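You operate a simulated robot arm through the tools that you are given. There is no shell and no other tool.

You run a simulated robot arm. Do the job below in one go: nothing can be reset, and whatever is moved stays where it is left.

Task
The dock is running on SHIP by mistake: stop it, run STORE to the end and switch it off.
Fine: stop it with the start button before you turn the knob.

Only the result counts: the job must be done as asked and must still hold three seconds after the hand-in. Knocking over, shifting, dropping, spilling or breaking anything else fails it.

Robot
A 7-joint arm with a two-finger parallel gripper, fixed in place. Base frame: the origin is on the floor under the middle of its stand, x ahead of it, y to its left, z up; the work surface is at about z = 0.9. Units: m, rad, N and s.
It reaches about 1.479 m from its shoulder. Its first joint turns from -2.897 to 2.897 rad. Payload 4.4 kg.
Tool frame: the origin (TCP) lies between the finger pads and is the grasp point; the fingertips stand 0.023 m ahead of it; z points along the fingers, y is the line along which they close. The gripper opens to 0.094 m. The fingers are 0.038 m wide and 0.01 m thick; the gripper's body (0.054 by 0.096 m) begins 0.039 m behind the TCP.
Orientation is that of the tool frame in the base frame, as a unit quaternion [x, y, z, w]. With the fingers straight down and closing along the base's y, the tool's x points along the base's -x, its y along +y and its z along -z.

Tools
- The arm moves only by the tool servo_tool. Its argument "increments" is a list of rows, each an object of numbers (a shift or turn left out is 0, a gripper value left out holds the last): "wx", "wy", "wz": the turn, a rotation vector about the base's x, y, z in rad; "tx", "ty", "tz": the shift along the base's x, y, z in m; "claw": the gripper command, from -1 (shut) to 1 (fully open), values between in proportion. In form: [{"wx": .., "wy": .., "wz": .., "tx": .., "ty": .., "tz": .., "claw": ..}, ...]. A call has 1 to 20 rows; each row is the pose to reach, as a shift and turn from the pose commanded when the call began. A row lasts 0.2 s, in which the tool goes at most 0.05 m and 0.15 rad; a call with a longer step from one row to the next is refused whole, and so is a gripper value outside its range. Where a pose cannot be reached the arm comes as near as it can. A force on the tool above 90 N (or 10 N above the force at the start of the call, whichever is more), or a blocked arm, ends the call early, and 0.2 s more pass. Each finger travels about 0.072 m/s and halts on what it meets, pressing with about 26 N; the grip force reading is that of the motor and also rises with nothing between the fingers. The clock runs only during rows and for 0.2 s after the last one: add rows that repeat a pose to give the fingers time. The reply holds the time, the measured pose of the TCP, the force on the tool along the base axes, the opening and the grip force, in the units named above and with some noise, with the torque about the TCP (base axes, N m) and any sound that the robot's microphone picked up, and new pictures: "pictures" is both (left out), scene, wrist or none.
- Cameras (640 x 400 px; columns grow to the right, rows downward): "scene" is fixed at [0.2114, 0.5022, 1.5231]; the picture's right is [0.14, -0.99, 0.00], its down [-0.61, -0.08, -0.79] and it looks along [0.78, 0.11, -0.61] (base axes); focal length 367 px, centre (320, 200). "wrist" rides on the gripper at [0.086, 0.016, -0.074] in the tool frame; the picture's right is [-0.18, 0.98, 0.00], its down [-0.58, -0.11, -0.81] and it looks along [-0.79, -0.15, 0.59] (tool axes); focal length 243 px, centre (320, 200). There is no depth. A picture from a camera that has moved, and an enlarged one, comes with that camera's place and axes in the base frame and with its lens. The place of the scene camera against the robot may be out by one fixed shift of up to 0.018 m in any direction.
- inspect(camera, box): a new picture of the part [left, top, right, bottom] of that camera's present view, enlarged. No time passes.
- sign_off(): hands the job in; it is judged then, once.

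Nothing tells you positions but the pictures and the camera data. Unless the task says otherwise, let go and move clear before handing in.

The tools are called after "Call:" as name(argument=value, ...) on one line, values as JSON. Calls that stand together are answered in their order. servo_tool: Moves the arm, as the interface text tells. Its arguments: {"type":"object","properties":{"increments":{"type":"array"},"pictures":{"type":"string","enum":["both","scene","wrist","none"]}},"required":["increments"]} The other tools are called the same way: inspect (camera, box) takes an enlarged picture of a part of a camera's view; sign_off () hands the job in.

At the start:

```text
time: 0.0
tool_pos: [0.568, 0.4191, 1.2919]
orientation: [0.0, 1.0, 0.0, -0.001]
force: [0.0, -0.1, 0.8]
wrist_torque: [0.0, 0.01, 0.02]
gripper_width: 0.0942
gripper_force: 0.0
```

scene: 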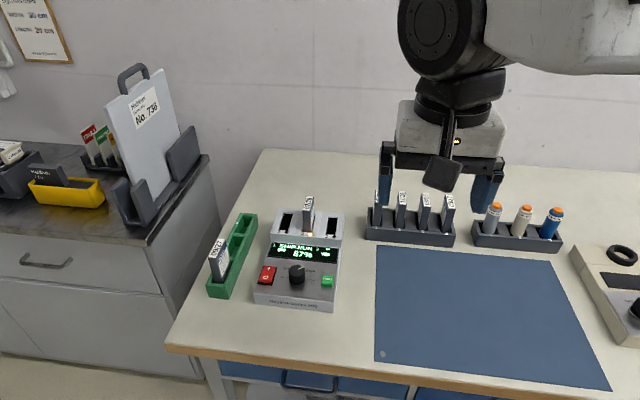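
wrist: 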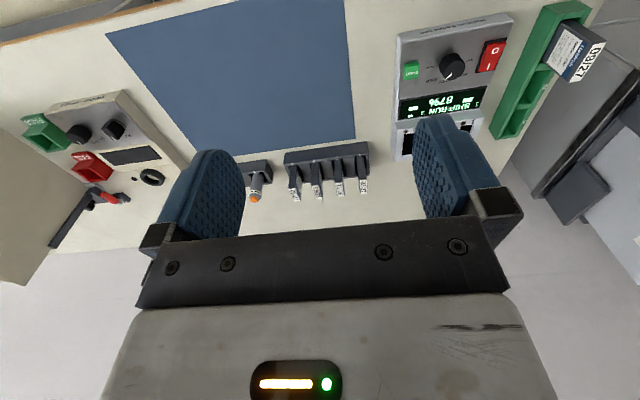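

I see the dock (a grey charger with a knob, a red rocker switch and a green start button) left of the blue mat, its display reading SHIP RUN at about 87%. I will enlarge the views to read the labels before moving.

Call:
inspect(camera="scene", box=[240, 190, 360, 320])

Call:
inspect(camera="wrist", box=[380, 0, 620, 170])

Call:
inspect(camera="scene", box=[0, 0, 220, 200])

```text
3.08 times, centred on (300, 255) of scene
camera zoom: at [0.2114, 0.5022, 1.5231], right [0.14, -0.99, 0.0], down [-0.61, -0.08, -0.79], along [0.78, 0.11, -0.61], focal length 1128 px, centre (382, 31)
```

zoom: 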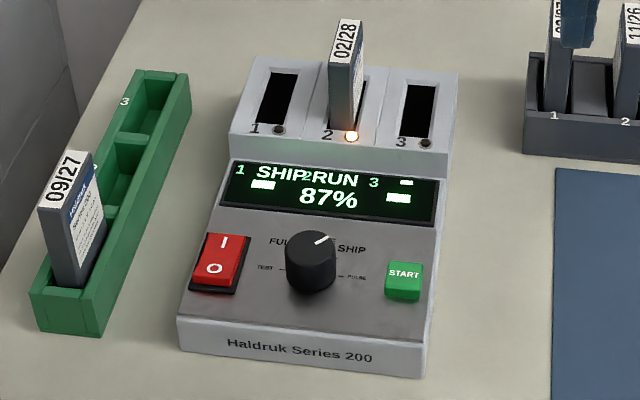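

```text
2.35 times, centred on (500, 85) of wrist
camera zoom: at [0.4806, 0.437, 1.366], right [0.18, 0.98, 0.0], down [0.58, -0.11, 0.81], along [0.79, -0.15, -0.59], focal length 571 px, centre (-104, 471)
```

zoom: 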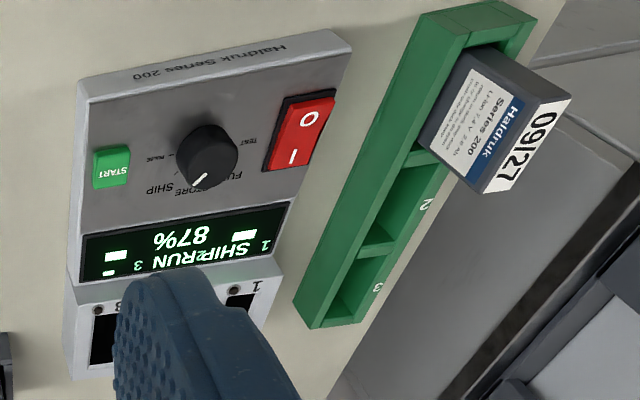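

```text
2.00 times, centred on (110, 100) of scene
camera zoom: at [0.2114, 0.5022, 1.5231], right [0.14, -0.99, 0.0], down [-0.61, -0.08, -0.79], along [0.78, 0.11, -0.61], focal length 733 px, centre (740, 400)
```

zoom: 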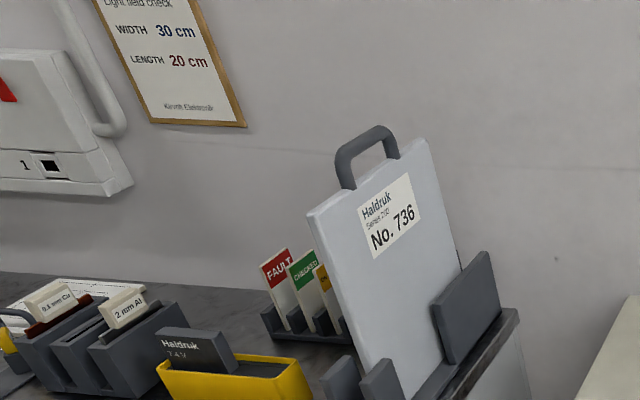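

The dock's dial runs TEST, FULL, STORE, SHIP, PULSE, with STORE hidden behind the knob at 12 o'clock and the pointer now on SHIP. I put the green START button near (0.71, 0.55, 0.94); I'll close the fingers and move closer for a better view.

Call:
servo_tool(increments=[{"tx": 0.006, "ty": 0.026, "tz": -0.032, "claw": -1}, {"tx": 0.012, "ty": 0.052, "tz": -0.064, "claw": -1}, {"tx": 0.018, "ty": 0.078, "tz": -0.096, "claw": -1}, {"tx": 0.024, "ty": 0.104, "tz": -0.128, "claw": -1}, {"tx": 0.03, "ty": 0.13, "tz": -0.16, "claw": -1}])

Call:
inspect(camera="wrist", box=[220, 30, 460, 180])

Call:
inspect(camera="scene", box=[240, 190, 360, 320])

```text
time: 1.2
tool_pos: [0.5971, 0.551, 1.1329]
orientation: [0.0, 1.0, 0.0, 0.0]
force: [0.4, -0.2, 0.7]
wrist_torque: [-0.03, 0.0, 0.01]
gripper_width: 0.0002
gripper_force: 25.9
camera wrist: at [0.5097, 0.5672, 1.2067], right [0.18, 0.98, 0.0], down [0.58, -0.11, 0.81], along [0.79, -0.15, -0.59], focal length 243 px, centre (320, 200)
```

scene: 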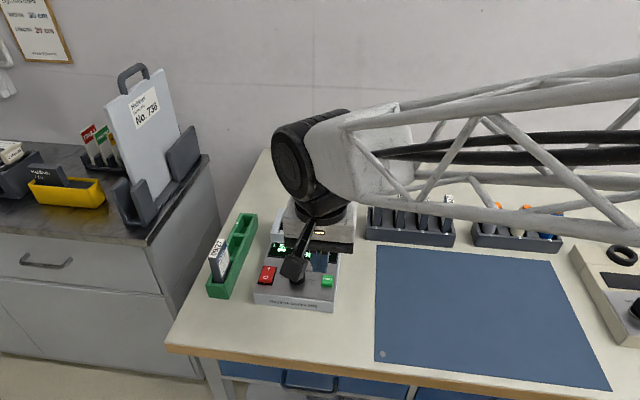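
wrist: 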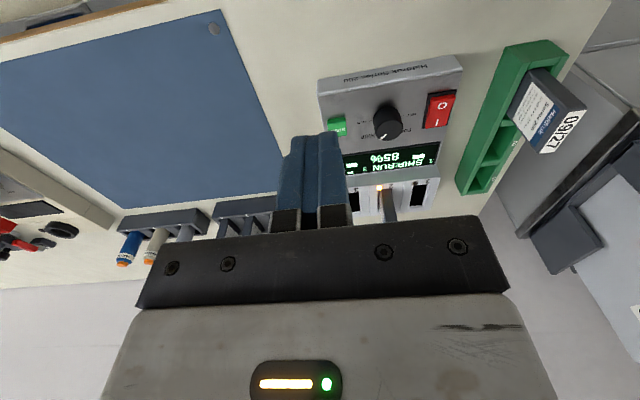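

```text
2.67 times, centred on (340, 105) of wrist
camera zoom: at [0.5097, 0.5672, 1.2067], right [0.18, 0.98, 0.0], down [0.58, -0.11, 0.81], along [0.79, -0.15, -0.59], focal length 647 px, centre (267, 453)
```

zoom: 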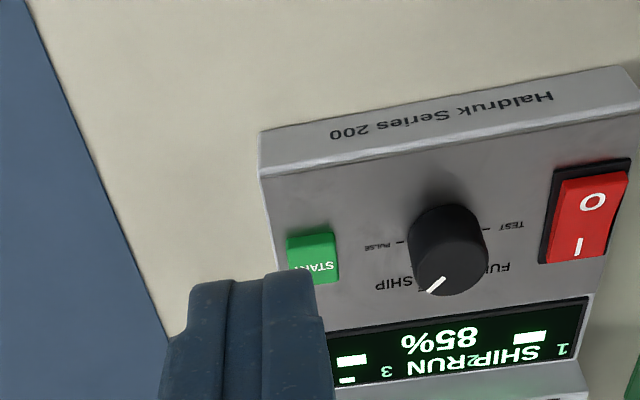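

```text
3.08 times, centred on (300, 255) of scene
camera zoom: at [0.2114, 0.5022, 1.5231], right [0.14, -0.99, 0.0], down [-0.61, -0.08, -0.79], along [0.78, 0.11, -0.61], focal length 1128 px, centre (382, 31)
```

zoom: 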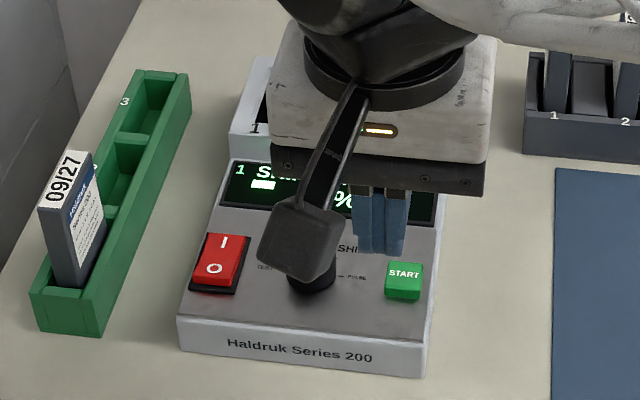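

The display counts down (85% now) and is still on SHIP RUN. Using two wrist views I place the START button's top at about (0.707, 0.551, 0.952), so I'll go to about 1 cm above it.

Call:
servo_tool(increments=[{"tx": 0.026, "ty": 0.0, "tz": -0.037}, {"tx": 0.052, "ty": 0.001, "tz": -0.074}, {"tx": 0.079, "ty": 0.001, "tz": -0.111}, {"tx": 0.105, "ty": 0.001, "tz": -0.146}])

Call:
inspect(camera="wrist", box=[260, 40, 500, 190])

Call:
inspect(camera="scene", box=[240, 190, 360, 320])

```text
time: 2.2
tool_pos: [0.7031, 0.5524, 0.9867]
orientation: [0.0, 1.0, 0.0, 0.001]
force: [0.1, -0.2, 1.0]
wrist_torque: [0.02, 0.03, 0.0]
gripper_width: 0.0
gripper_force: 25.7
camera wrist: at [0.6154, 0.5688, 1.0614], right [0.18, 0.98, 0.0], down [0.58, -0.11, 0.81], along [0.79, -0.15, -0.59], focal length 243 px, centre (320, 200)
```

scene: 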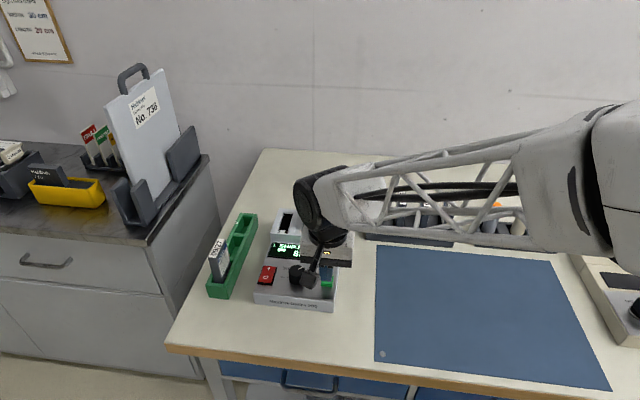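
wrist: 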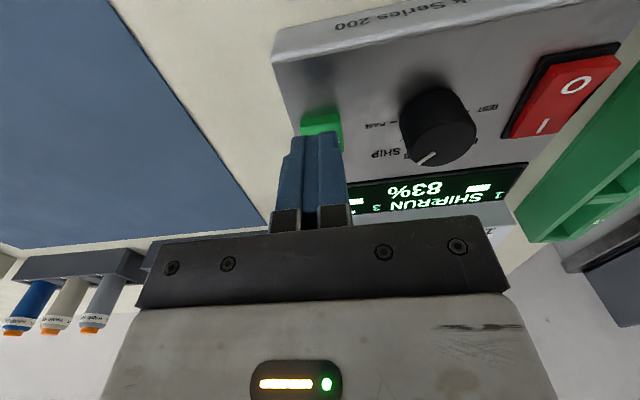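

```text
2.67 times, centred on (380, 115) of wrist
camera zoom: at [0.6154, 0.5688, 1.0614], right [0.18, 0.98, 0.0], down [0.58, -0.11, 0.81], along [0.79, -0.15, -0.59], focal length 647 px, centre (160, 427)
```

zoom: 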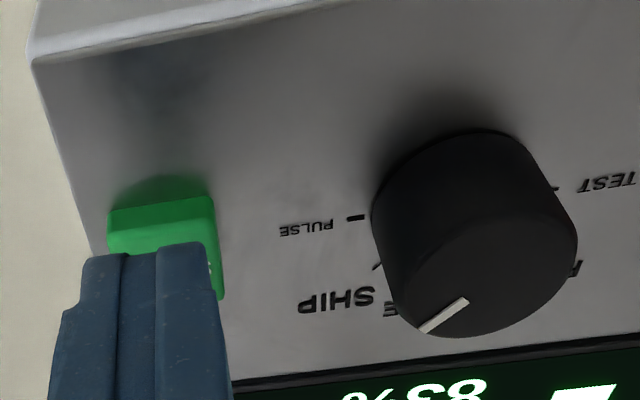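

```text
3.08 times, centred on (300, 255) of scene
camera zoom: at [0.2114, 0.5022, 1.5231], right [0.14, -0.99, 0.0], down [-0.61, -0.08, -0.79], along [0.78, 0.11, -0.61], focal length 1128 px, centre (382, 31)
```

zoom: 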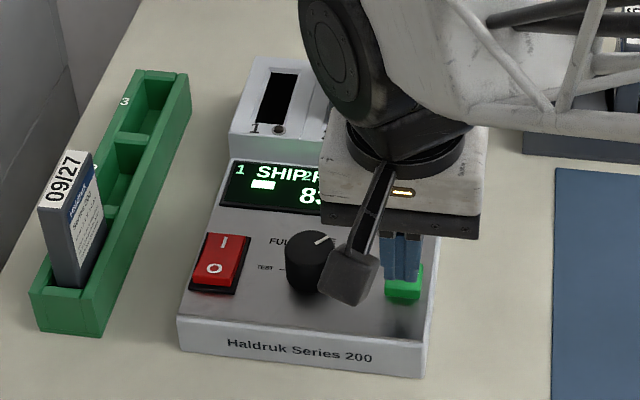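

The closed fingertips sit right over START with SHIP still running at 83%. Now I press down slowly and watch the force.

Call:
servo_tool(increments=[{"tz": -0.004}, {"tz": -0.008}, {"tz": -0.011}, {"tz": -0.014}], pictures="wrist")

Call:
inspect(camera="wrist", box=[260, 40, 500, 220])

```text
time: 3.2
tool_pos: [0.702, 0.5514, 0.9731]
orientation: [0.0, 1.0, -0.001, -0.001]
force: [-0.7, 0.0, 0.0]
wrist_torque: [-0.01, 0.0, 0.02]
gripper_width: 0.0
gripper_force: 25.7
camera wrist: at [0.6155, 0.5679, 1.0465], right [0.18, 0.98, 0.0], down [0.58, -0.11, 0.81], along [0.79, -0.15, -0.59], focal length 243 px, centre (320, 200)
```

wrist: 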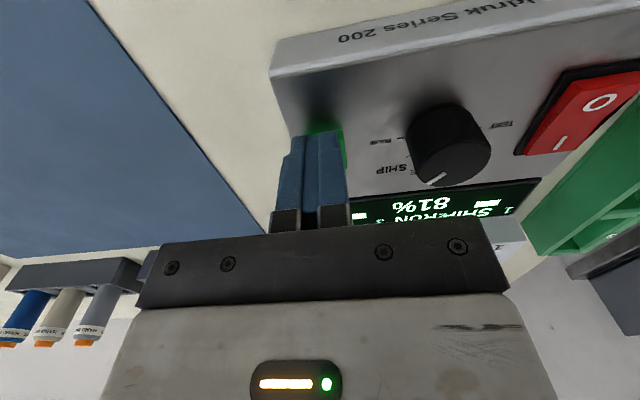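

```text
2.22 times, centred on (380, 130) of wrist
camera zoom: at [0.6155, 0.5679, 1.0465], right [0.18, 0.98, 0.0], down [0.58, -0.11, 0.81], along [0.79, -0.15, -0.59], focal length 539 px, centre (187, 356)
```

zoom: 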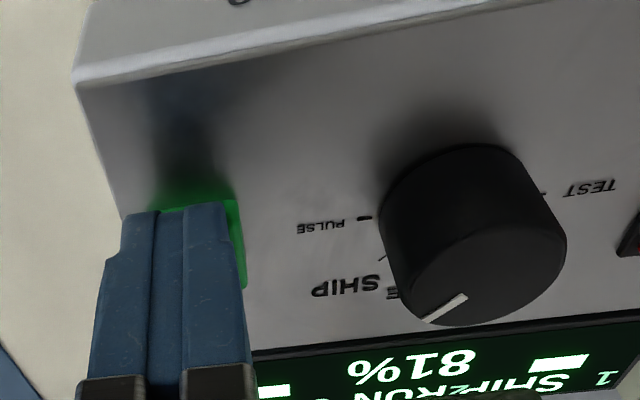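

Still running (81%) and no contact force yet. I keep going down in small steps.

Call:
servo_tool(increments=[{"tz": -0.002}, {"tz": -0.004}, {"tz": -0.006}], pictures="wrist")

Call:
inspect(camera="wrist", box=[260, 40, 500, 220])

```text
time: 4.0
tool_pos: [0.7037, 0.5504, 0.9672]
orientation: [0.0, 1.0, 0.0, 0.0]
force: [-1.8, -0.1, 6.0]
wrist_torque: [0.01, -0.01, -0.02]
gripper_width: 0.0001
gripper_force: 25.9
heard: click
camera wrist: at [0.6158, 0.5679, 1.0408], right [0.18, 0.98, 0.0], down [0.58, -0.11, 0.81], along [0.79, -0.15, -0.59], focal length 243 px, centre (320, 200)
```

wrist: 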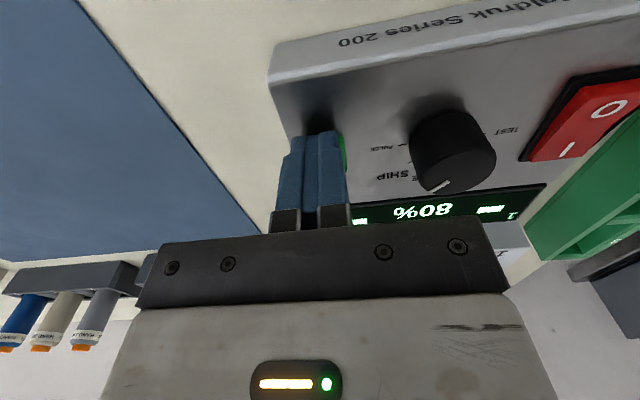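

```text
2.22 times, centred on (380, 130) of wrist
camera zoom: at [0.6158, 0.5679, 1.0408], right [0.18, 0.98, 0.0], down [0.58, -0.11, 0.81], along [0.79, -0.15, -0.59], focal length 539 px, centre (187, 356)
```

zoom: 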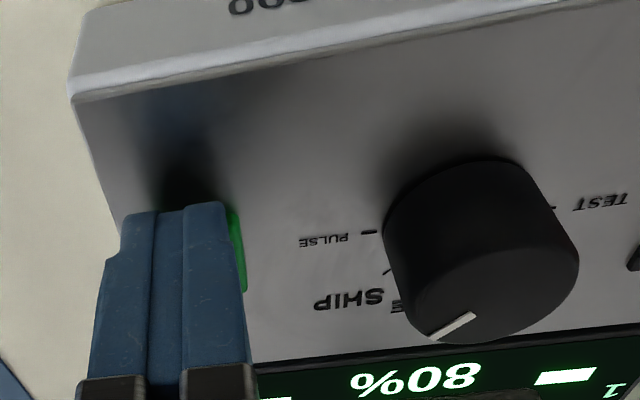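

I heard a click at about 6 N. I'll lift off and back up to read the display.

Call:
servo_tool(increments=[{"tz": 0.02}, {"tz": 0.055, "tx": -0.02}, {"tz": 0.09, "tx": -0.04}, {"tz": 0.12, "tx": -0.06}])

Call:
inspect(camera="wrist", box=[270, 30, 510, 180])

Call:
inspect(camera="scene", box=[240, 190, 360, 320])

```text
time: 5.0
tool_pos: [0.6423, 0.5502, 1.0864]
orientation: [0.0, 1.0, 0.0, -0.001]
force: [0.4, -0.2, -0.3]
wrist_torque: [-0.02, 0.0, 0.03]
gripper_width: 0.0001
gripper_force: 25.9
camera wrist: at [0.5559, 0.5677, 1.1596], right [0.18, 0.98, 0.0], down [0.58, -0.11, 0.81], along [0.79, -0.15, -0.59], focal length 243 px, centre (320, 200)
```

scene: 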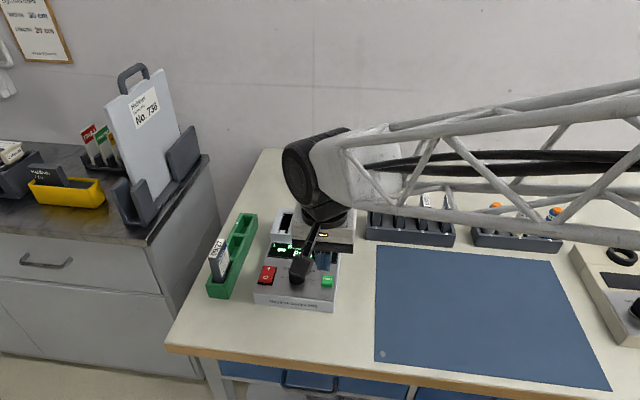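
wrist: 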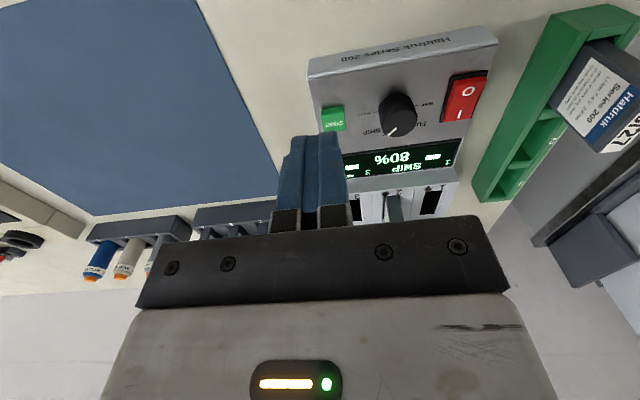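

```text
2.67 times, centred on (390, 105) of wrist
camera zoom: at [0.5559, 0.5677, 1.1596], right [0.18, 0.98, 0.0], down [0.58, -0.11, 0.81], along [0.79, -0.15, -0.59], focal length 647 px, centre (133, 453)
```

zoom: 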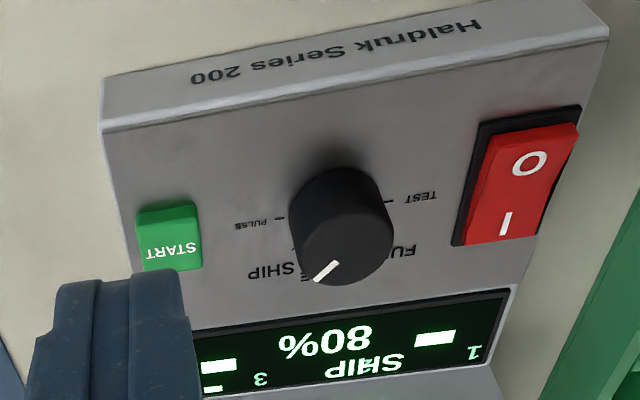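

```text
3.08 times, centred on (300, 255) of scene
camera zoom: at [0.2114, 0.5022, 1.5231], right [0.14, -0.99, 0.0], down [-0.61, -0.08, -0.79], along [0.78, 0.11, -0.61], focal length 1128 px, centre (382, 31)
```

zoom: 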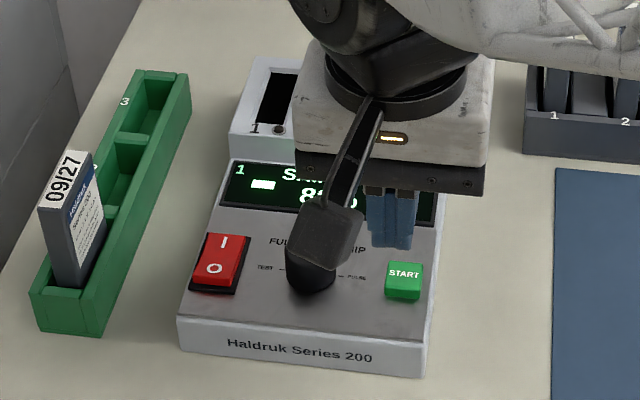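

The display now reads SHIP 80% without RUN, so it is stopped. The knob's axis is near (0.713, 0.617), its top at about z 0.96, and STORE lies about 45° counter-clockwise from SHIP; I move above it with the fingers partly open.

Call:
servo_tool(increments=[{"tx": 0.02, "ty": 0.022, "tz": 0.0, "claw": 0.2}, {"tx": 0.045, "ty": 0.045, "tz": -0.02, "claw": 0.2}, {"tx": 0.07, "ty": 0.067, "tz": -0.05, "claw": 0.2}, {"tx": 0.07, "ty": 0.067, "tz": -0.066, "claw": 0.2}])

Call:
inspect(camera="wrist", box=[220, 60, 420, 260])

Call:
inspect(camera="scene", box=[240, 190, 360, 320])

```text
time: 6.0
tool_pos: [0.7121, 0.6171, 1.0196]
orientation: [0.0, 1.0, 0.0, 0.0]
force: [0.0, -0.4, 0.8]
wrist_torque: [-0.04, -0.04, 0.0]
gripper_width: 0.0564
gripper_force: 0.0
camera wrist: at [0.6257, 0.6348, 1.0945], right [0.18, 0.98, 0.0], down [0.58, -0.11, 0.81], along [0.79, -0.15, -0.59], focal length 243 px, centre (320, 200)
```

scene: 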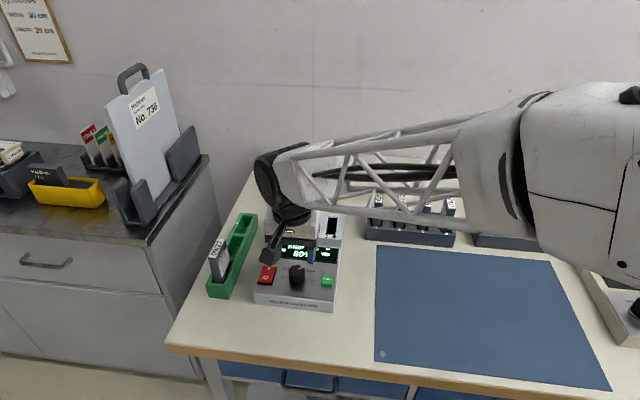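
wrist: 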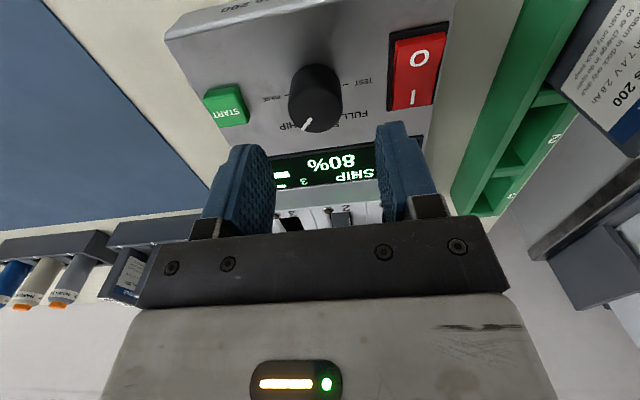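

```text
2.00 times, centred on (320, 160) of wrist
camera zoom: at [0.6257, 0.6348, 1.0945], right [0.18, 0.98, 0.0], down [0.58, -0.11, 0.81], along [0.79, -0.15, -0.59], focal length 485 px, centre (320, 280)
```

zoom: 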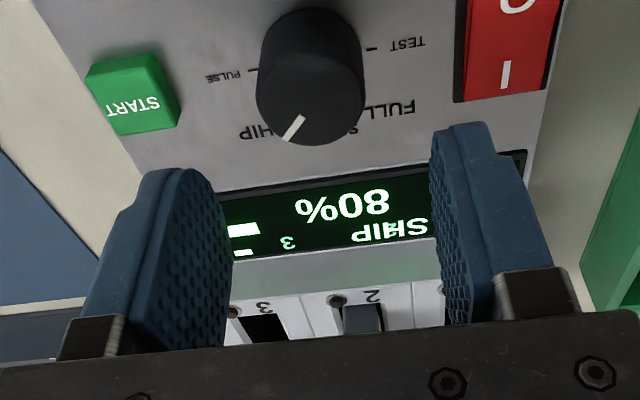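

```text
3.08 times, centred on (300, 255) of scene
camera zoom: at [0.2114, 0.5022, 1.5231], right [0.14, -0.99, 0.0], down [-0.61, -0.08, -0.79], along [0.78, 0.11, -0.61], focal length 1128 px, centre (382, 31)
```

zoom: 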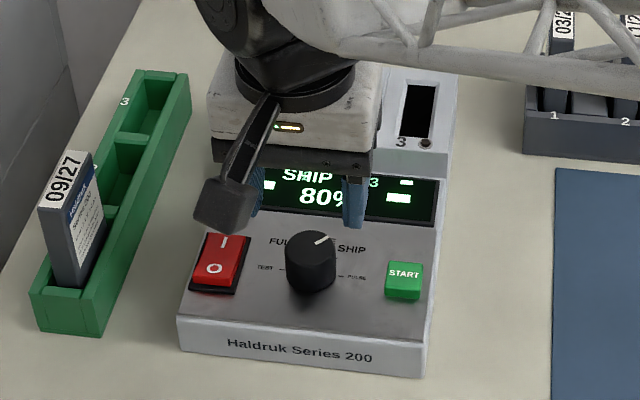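

The knob is centred below the open fingers (I put its axis at about (0.715, 0.616)), and the display still shows SHIP 80% stopped. I lower the fingers around the knob.

Call:
servo_tool(increments=[{"tx": 0.001, "ty": -0.0005, "tz": -0.02, "claw": 0.2}, {"tx": 0.0015, "ty": -0.0005, "tz": -0.036, "claw": 0.2}, {"tx": 0.0015, "ty": -0.0005, "tz": -0.044, "claw": 0.2}, {"tx": 0.0015, "ty": -0.0005, "tz": -0.05, "claw": 0.2}])

Call:
inspect(camera="wrist", box=[220, 60, 420, 260])

Call:
inspect(camera="scene", box=[240, 190, 360, 320])

```text
time: 7.0
tool_pos: [0.7139, 0.618, 0.9708]
orientation: [0.001, 1.0, -0.001, 0.001]
force: [-0.7, 0.0, -0.2]
wrist_torque: [0.0, 0.0, 0.0]
gripper_width: 0.0563
gripper_force: 0.1
camera wrist: at [0.6272, 0.6346, 1.0443], right [0.18, 0.98, 0.0], down [0.58, -0.11, 0.81], along [0.79, -0.15, -0.59], focal length 243 px, centre (320, 200)
```

scene: 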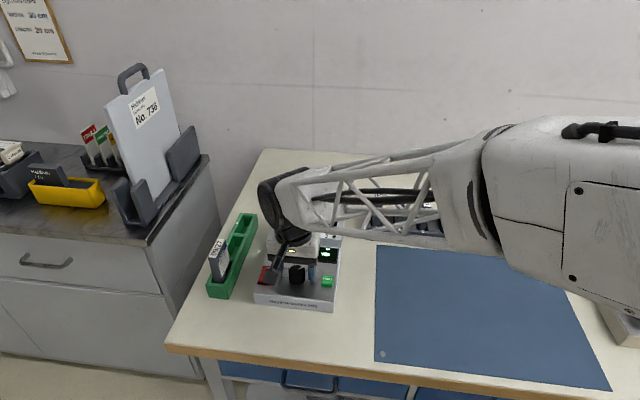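
wrist: 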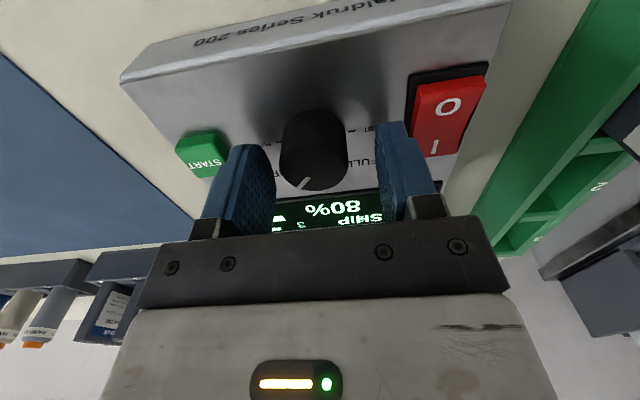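

```text
2.00 times, centred on (320, 160) of wrist
camera zoom: at [0.6272, 0.6346, 1.0443], right [0.18, 0.98, 0.0], down [0.58, -0.11, 0.81], along [0.79, -0.15, -0.59], focal length 485 px, centre (320, 280)
```

zoom: 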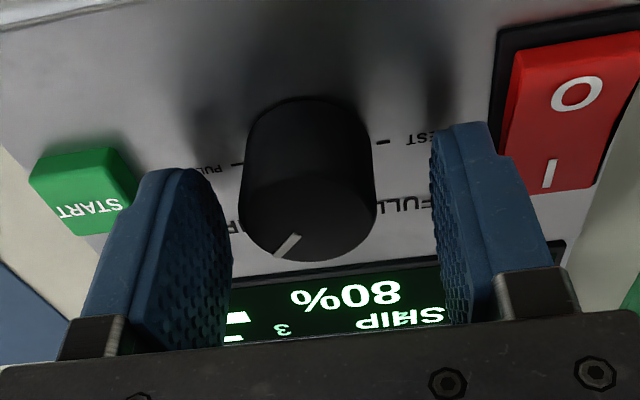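

```text
3.08 times, centred on (300, 255) of scene
camera zoom: at [0.2114, 0.5022, 1.5231], right [0.14, -0.99, 0.0], down [-0.61, -0.08, -0.79], along [0.78, 0.11, -0.61], focal length 1128 px, centre (382, 31)
```

zoom: 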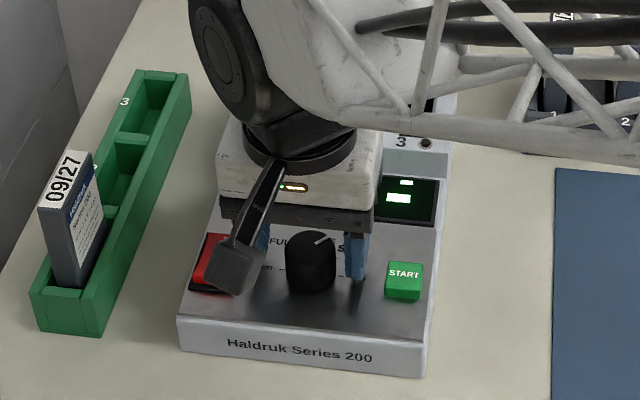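

The fingers straddle the knob with even gaps and no contact. I go 4 mm lower and close on it.

Call:
servo_tool(increments=[{"tx": 0.0005, "ty": -0.0007, "tz": -0.002, "claw": 0.2}, {"tx": 0.0005, "ty": -0.0007, "tz": -0.004, "claw": 0.2}, {"tx": 0.0005, "ty": -0.0007, "tz": -0.004, "claw": -1}, {"tx": 0.0005, "ty": -0.0007, "tz": -0.004, "claw": -1}, {"tx": 0.0005, "ty": -0.0007, "tz": -0.004, "claw": -1}])

Call:
inspect(camera="wrist", box=[220, 60, 420, 260])

```text
time: 8.2
tool_pos: [0.7145, 0.6156, 0.9658]
orientation: [0.002, 1.0, -0.002, 0.0]
force: [4.1, -52.4, 6.4]
wrist_torque: [-0.24, 0.21, 0.16]
gripper_width: 0.0337
gripper_force: 44.9
camera wrist: at [0.6285, 0.6322, 1.0403], right [0.19, 0.98, 0.0], down [0.58, -0.11, 0.81], along [0.79, -0.15, -0.59], focal length 243 px, centre (320, 200)
```

scene: 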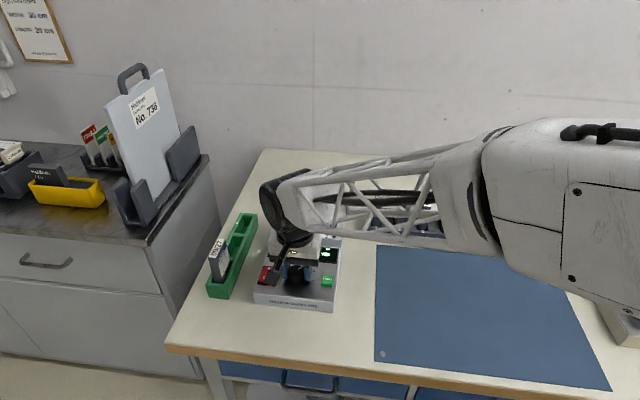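
wrist: 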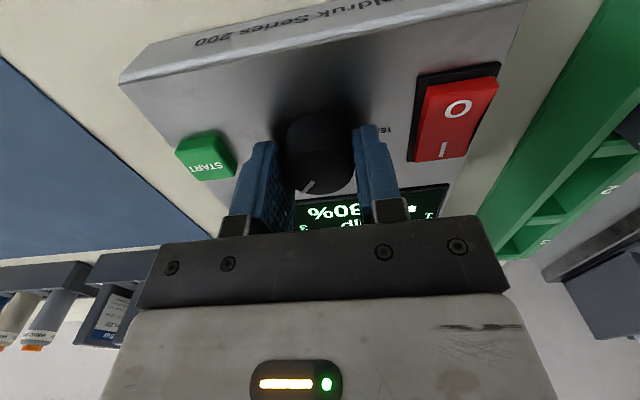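

```text
2.00 times, centred on (320, 160) of wrist
camera zoom: at [0.6285, 0.6322, 1.0403], right [0.19, 0.98, 0.0], down [0.58, -0.11, 0.81], along [0.79, -0.15, -0.59], focal length 485 px, centre (320, 280)
```

zoom: 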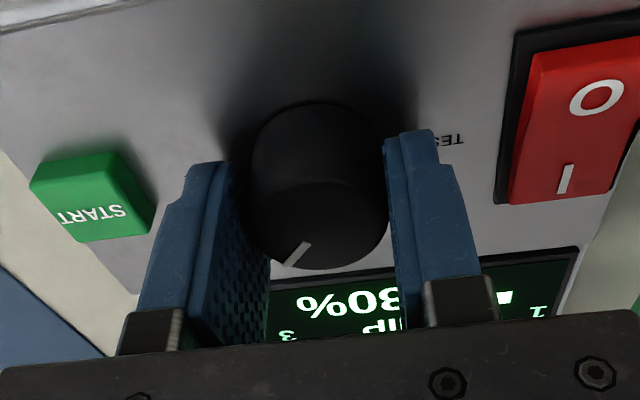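

The fingers hold the knob (0.034 m wide) but there is a sideways force of about 52 N, meaning the gripper sits slightly too far toward +y. I check the dock has not moved and ease the tool toward -y.

Call:
inspect(camera="scene", box=[240, 190, 360, 320])

Call:
servo_tool(increments=[{"ty": -0.0007}, {"ty": -0.0014}], pictures="none")

```text
3.08 times, centred on (300, 255) of scene
camera zoom: at [0.2114, 0.5022, 1.5231], right [0.14, -0.99, 0.0], down [-0.61, -0.08, -0.79], along [0.78, 0.11, -0.61], focal length 1128 px, centre (382, 31)
```

zoom: 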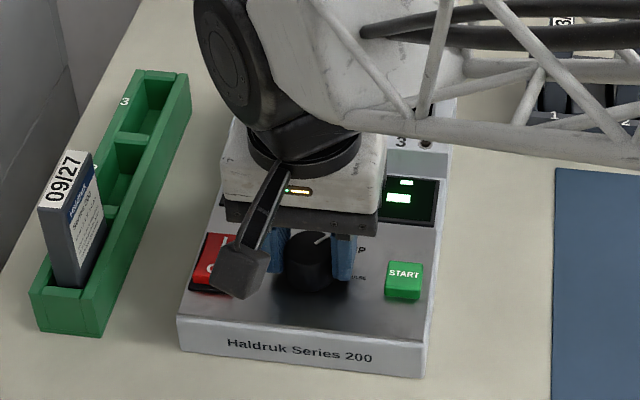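

```text
time: 8.8
tool_pos: [0.7148, 0.6148, 0.9666]
orientation: [0.0, 1.0, 0.0, -0.001]
force: [27.5, -33.3, -2.7]
wrist_torque: [-0.91, -0.06, 0.11]
gripper_width: 0.0339
gripper_force: 44.8
```

The dock has stayed put and the side load is falling. I ease it a bit further.

Call:
servo_tool(increments=[{"tx": 0.0005, "ty": -0.0007}, {"tx": 0.001, "ty": -0.0014}], pictures="none")

```text
time: 9.4
tool_pos: [0.7161, 0.615, 0.9668]
orientation: [0.0, 1.0, 0.002, -0.001]
force: [25.1, -3.7, -5.7]
wrist_torque: [-0.35, -1.23, -0.01]
gripper_width: 0.0336
gripper_force: 45.8
```

Side load is nearly gone. Now I start turning the knob counter-clockwise (positive about z), first half, watching the forces.

Call:
servo_tool(increments=[{"tx": 0.0007, "wx": -0.012, "wz": 0.1}, {"tx": 0.001, "wx": -0.026, "wz": 0.2}, {"tx": 0.001, "wx": -0.038, "wz": 0.3}, {"tx": 0.001, "wx": -0.05, "wz": 0.4}])

Call:
inspect(camera="wrist", box=[220, 60, 420, 260])

Call:
inspect(camera="scene", box=[240, 190, 360, 320])

```text
time: 10.4
tool_pos: [0.7153, 0.6168, 0.9686]
orientation: [-0.2, 0.98, -0.024, 0.0]
force: [-21.5, 56.0, 8.2]
wrist_torque: [1.93, 0.75, -0.23]
gripper_width: 0.0346
gripper_force: 45.6
camera wrist: at [0.6277, 0.6021, 1.0408], right [-0.22, 0.98, -0.05], down [0.57, 0.17, 0.81], along [0.79, 0.15, -0.59], focal length 243 px, centre (320, 200)
```

scene: 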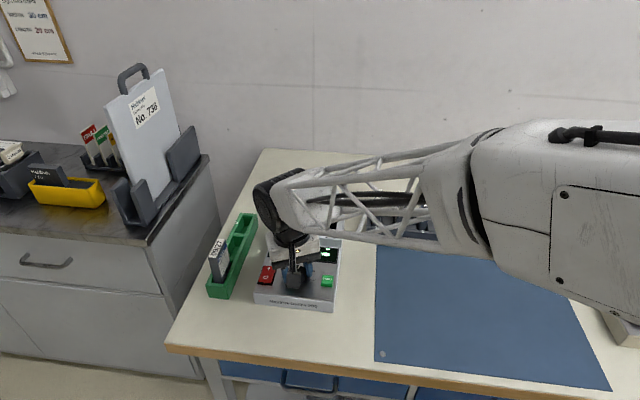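
wrist: 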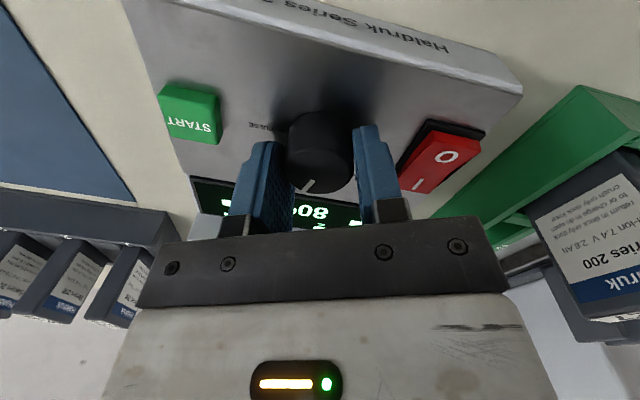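

```text
2.00 times, centred on (320, 160) of wrist
camera zoom: at [0.6277, 0.6021, 1.0408], right [-0.22, 0.98, -0.05], down [0.57, 0.17, 0.81], along [0.79, 0.15, -0.59], focal length 485 px, centre (320, 280)
```

zoom: 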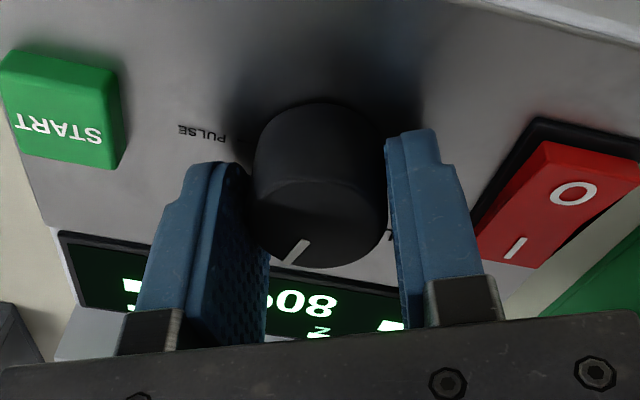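

```text
3.08 times, centred on (300, 255) of scene
camera zoom: at [0.2114, 0.5022, 1.5231], right [0.14, -0.99, 0.0], down [-0.61, -0.08, -0.79], along [0.78, 0.11, -0.61], focal length 1128 px, centre (382, 31)
```

zoom: 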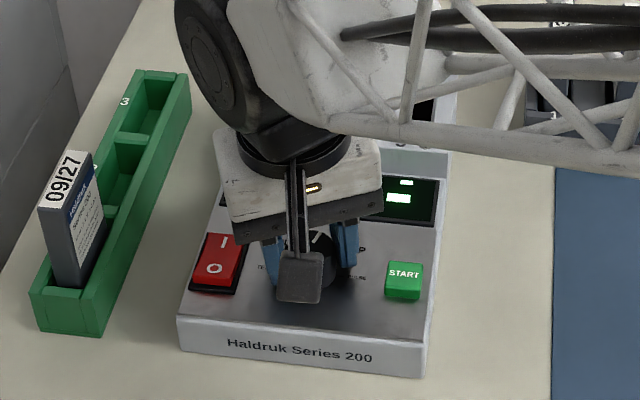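

The knob turns with the fingers (pointer now about half-way) and the dock has not moved. I shift toward +y to relieve the load and complete the turn.

Call:
servo_tool(increments=[{"tx": -0.0005, "ty": 0.001, "wx": -0.007, "wz": 0.1}, {"tx": -0.0007, "ty": 0.002, "wx": -0.014, "wz": 0.2}, {"tx": -0.001, "ty": 0.0025, "wx": -0.021, "wz": 0.3}, {"tx": -0.001, "ty": 0.0025, "wx": -0.028, "wz": 0.4}])

Call:
inspect(camera="wrist", box=[220, 60, 420, 260])

Call:
inspect(camera="scene", box=[240, 190, 360, 320])

```text
time: 11.4
tool_pos: [0.7133, 0.6171, 0.9676]
orientation: [-0.39, 0.92, -0.038, 0.002]
force: [-61.7, 55.5, 25.0]
wrist_torque: [1.71, 1.79, -0.29]
gripper_width: 0.035
gripper_force: 45.3
camera wrist: at [0.639, 0.5729, 1.0419], right [-0.58, 0.81, -0.08], down [0.45, 0.4, 0.8], along [0.68, 0.43, -0.6], focal length 243 px, centre (320, 200)
```

scene: 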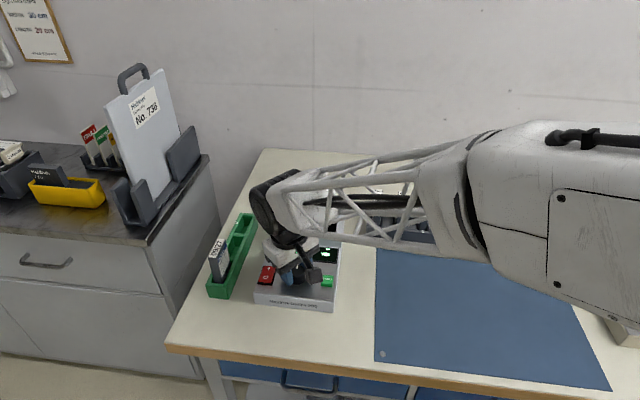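
wrist: 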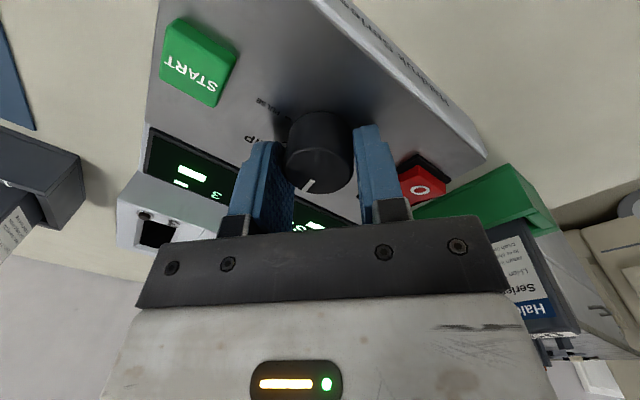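

```text
2.00 times, centred on (320, 160) of wrist
camera zoom: at [0.639, 0.5729, 1.0419], right [-0.58, 0.81, -0.08], down [0.45, 0.4, 0.8], along [0.68, 0.43, -0.6], focal length 485 px, centre (320, 280)
```

zoom: 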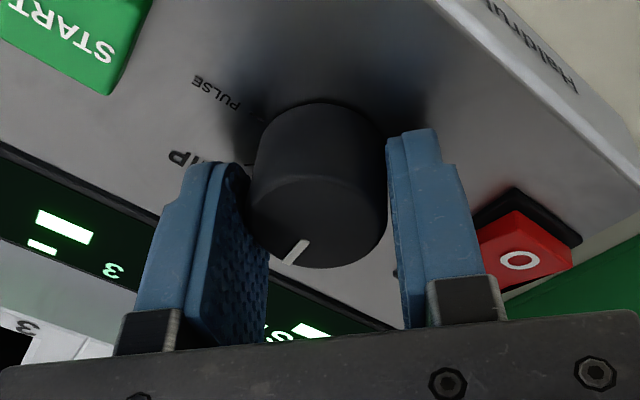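

```text
3.08 times, centred on (300, 255) of scene
camera zoom: at [0.2114, 0.5022, 1.5231], right [0.14, -0.99, 0.0], down [-0.61, -0.08, -0.79], along [0.78, 0.11, -0.61], focal length 1128 px, centre (382, 31)
```

zoom: 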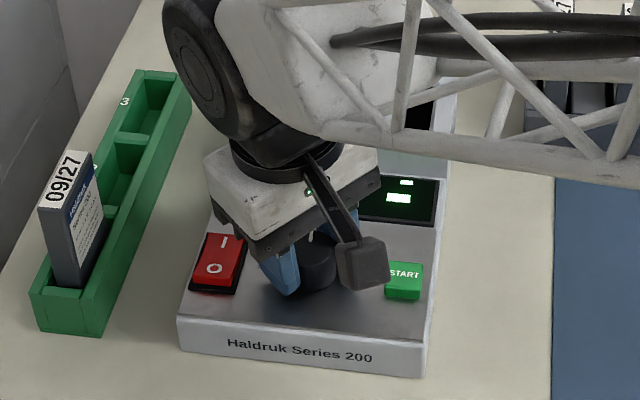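

The pointer now points straight at 12 o'clock (STORE) by my measurement, and the dock is where it was. I release the knob, lift straight up and read the display.

Call:
servo_tool(increments=[{"tx": -0.001, "ty": 0.001}, {"tx": -0.002, "ty": 0.002, "claw": 0.05}, {"tx": -0.002, "ty": 0.002, "claw": 0.05}, {"tx": -0.002, "ty": 0.002, "claw": 0.05}, {"tx": -0.002, "ty": 0.002, "tz": 0.02, "claw": 0.05}, {"tx": -0.005, "ty": 0.002, "tz": 0.05, "claw": 0.05}, {"tx": -0.015, "ty": 0.002, "tz": 0.09, "claw": 0.05}])

Call:
inspect(camera="wrist", box=[120, 20, 440, 240])

Call:
inspect(camera="scene", box=[240, 190, 360, 320])

```text
time: 13.0
tool_pos: [0.6997, 0.6184, 1.0556]
orientation: [-0.389, 0.92, -0.038, 0.001]
force: [0.1, -0.6, 0.0]
wrist_torque: [-0.02, -0.04, 0.01]
gripper_width: 0.0496
gripper_force: 0.0
camera wrist: at [0.626, 0.5736, 1.1303], right [-0.58, 0.81, -0.08], down [0.46, 0.4, 0.8], along [0.68, 0.42, -0.6], focal length 243 px, centre (320, 200)
```

scene: 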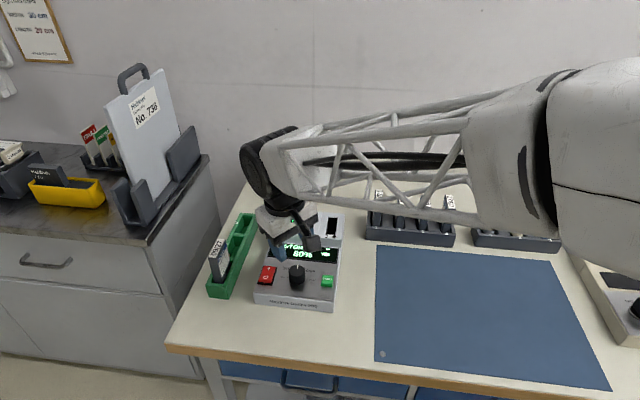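
wrist: 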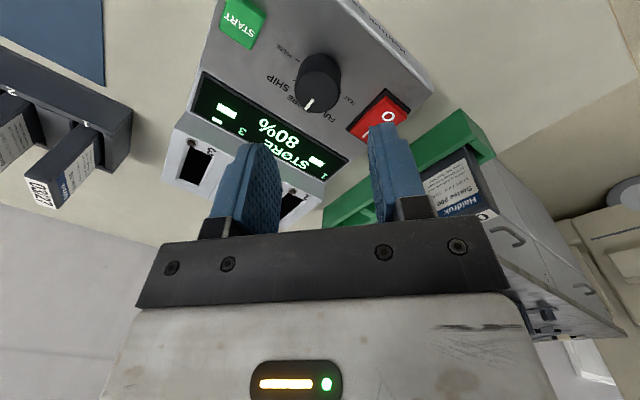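

```text
1.82 times, centred on (280, 130) of wrist
camera zoom: at [0.626, 0.5736, 1.1303], right [-0.58, 0.81, -0.08], down [0.46, 0.4, 0.8], along [0.68, 0.42, -0.6], focal length 441 px, centre (393, 327)
```

zoom: 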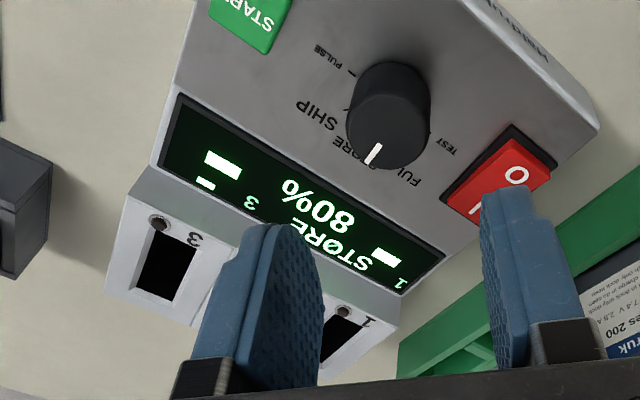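

```text
3.08 times, centred on (300, 255) of scene
camera zoom: at [0.2114, 0.5022, 1.5231], right [0.14, -0.99, 0.0], down [-0.61, -0.08, -0.79], along [0.78, 0.11, -0.61], focal length 1128 px, centre (382, 31)
```

zoom: 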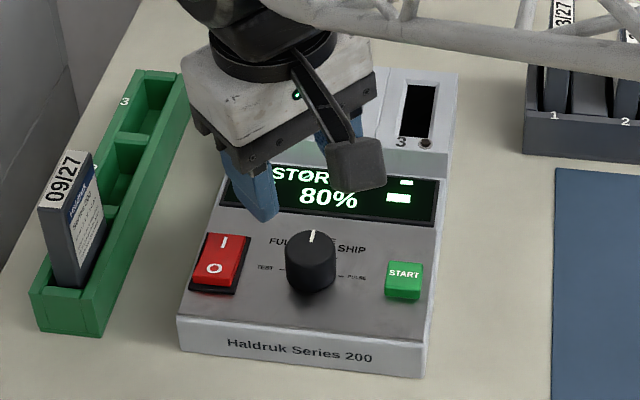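

The display reads STORE 80% (not running) and the pointer is at STORE. Next I turn the wrist back, close the fingers and go above START.

Call:
servo_tool(increments=[{"tx": 0.0, "ty": -0.011, "wx": 0.013, "wz": -0.133, "claw": -1}, {"tx": 0.0, "ty": -0.022, "wx": 0.026, "wz": -0.266, "claw": -1}, {"tx": 0.001, "ty": -0.034, "wx": 0.039, "wz": -0.4, "claw": -1}, {"tx": 0.001, "ty": -0.045, "tz": -0.02, "wx": 0.052, "wz": -0.533, "claw": -1}, {"tx": 0.002, "ty": -0.056, "tz": -0.045, "wx": 0.065, "wz": -0.666, "claw": -1}, {"tx": 0.002, "ty": -0.0675, "tz": -0.069, "wx": 0.078, "wy": 0.002, "wz": -0.799, "claw": -1}])

Call:
inspect(camera="wrist", box=[260, 40, 500, 220])

Call:
inspect(camera="scene", box=[240, 190, 360, 320])

```text
time: 14.4
tool_pos: [0.7034, 0.5521, 0.9869]
orientation: [0.0, 1.0, -0.001, 0.002]
force: [0.0, -0.6, -0.7]
wrist_torque: [0.03, 0.03, -0.01]
gripper_width: 0.0
gripper_force: 26.0
camera wrist: at [0.6159, 0.5686, 1.0608], right [0.18, 0.98, 0.0], down [0.58, -0.11, 0.81], along [0.79, -0.15, -0.59], focal length 243 px, centre (320, 200)
```

scene: 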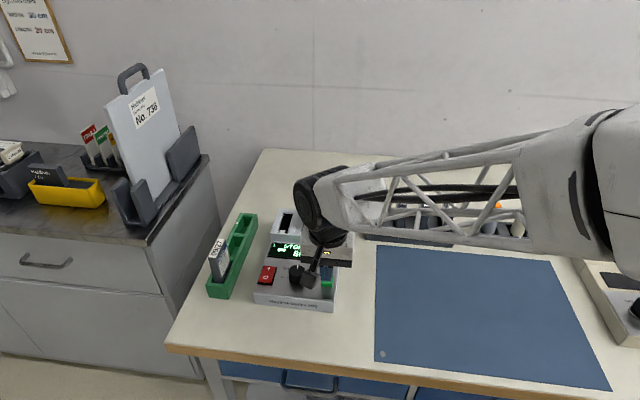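
wrist: 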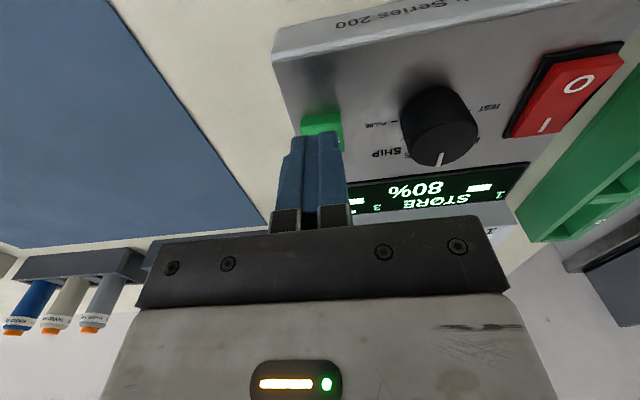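

```text
2.22 times, centred on (380, 130) of wrist
camera zoom: at [0.6159, 0.5686, 1.0608], right [0.18, 0.98, 0.0], down [0.58, -0.11, 0.81], along [0.79, -0.15, -0.59], focal length 539 px, centre (187, 356)
```

zoom: 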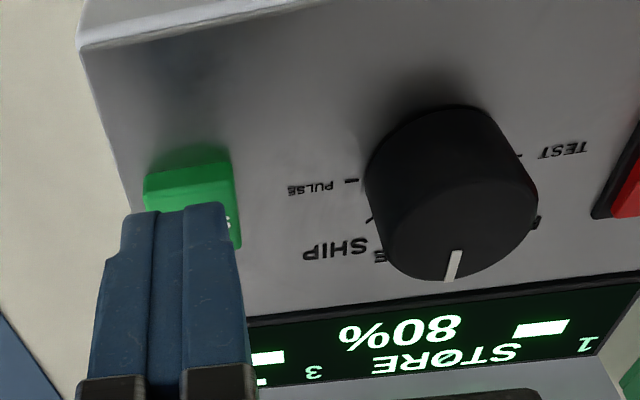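

```text
3.08 times, centred on (300, 255) of scene
camera zoom: at [0.2114, 0.5022, 1.5231], right [0.14, -0.99, 0.0], down [-0.61, -0.08, -0.79], along [0.78, 0.11, -0.61], focal length 1128 px, centre (382, 31)
```

zoom: 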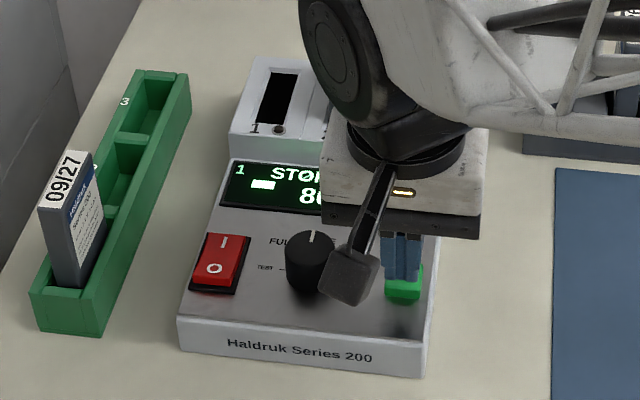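

The fingertips are above START, exactly as in the first press. I press down to the same depth as before.

Call:
servo_tool(increments=[{"tz": -0.007}, {"tz": -0.013}, {"tz": -0.016}, {"tz": -0.0185}, {"tz": -0.021}], pictures="wrist")

Call:
inspect(camera="wrist", box=[260, 40, 500, 220])

```text
time: 15.6
tool_pos: [0.7037, 0.5509, 0.9673]
orientation: [0.0, 1.0, 0.0, 0.001]
force: [4.4, 1.0, 5.7]
wrist_torque: [0.05, -0.13, -0.01]
gripper_width: 0.0
gripper_force: 26.0
heard: click
camera wrist: at [0.6155, 0.5681, 1.0405], right [0.18, 0.98, 0.0], down [0.58, -0.11, 0.81], along [0.79, -0.15, -0.59], focal length 243 px, centre (320, 200)
```

wrist: 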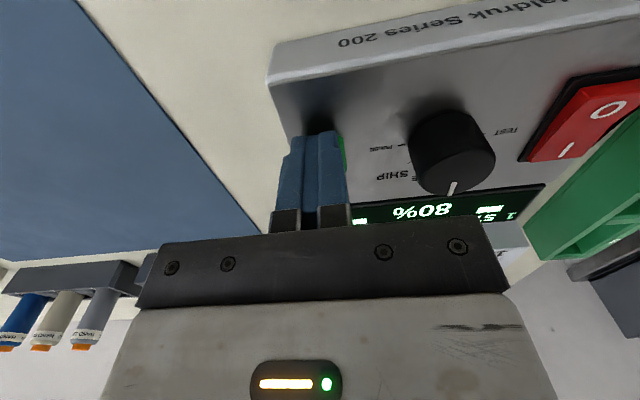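

```text
2.22 times, centred on (380, 130) of wrist
camera zoom: at [0.6155, 0.5681, 1.0405], right [0.18, 0.98, 0.0], down [0.58, -0.11, 0.81], along [0.79, -0.15, -0.59], focal length 539 px, centre (187, 356)
```

zoom: 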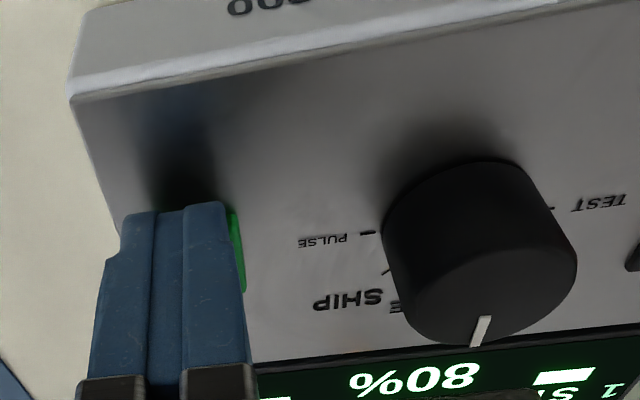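

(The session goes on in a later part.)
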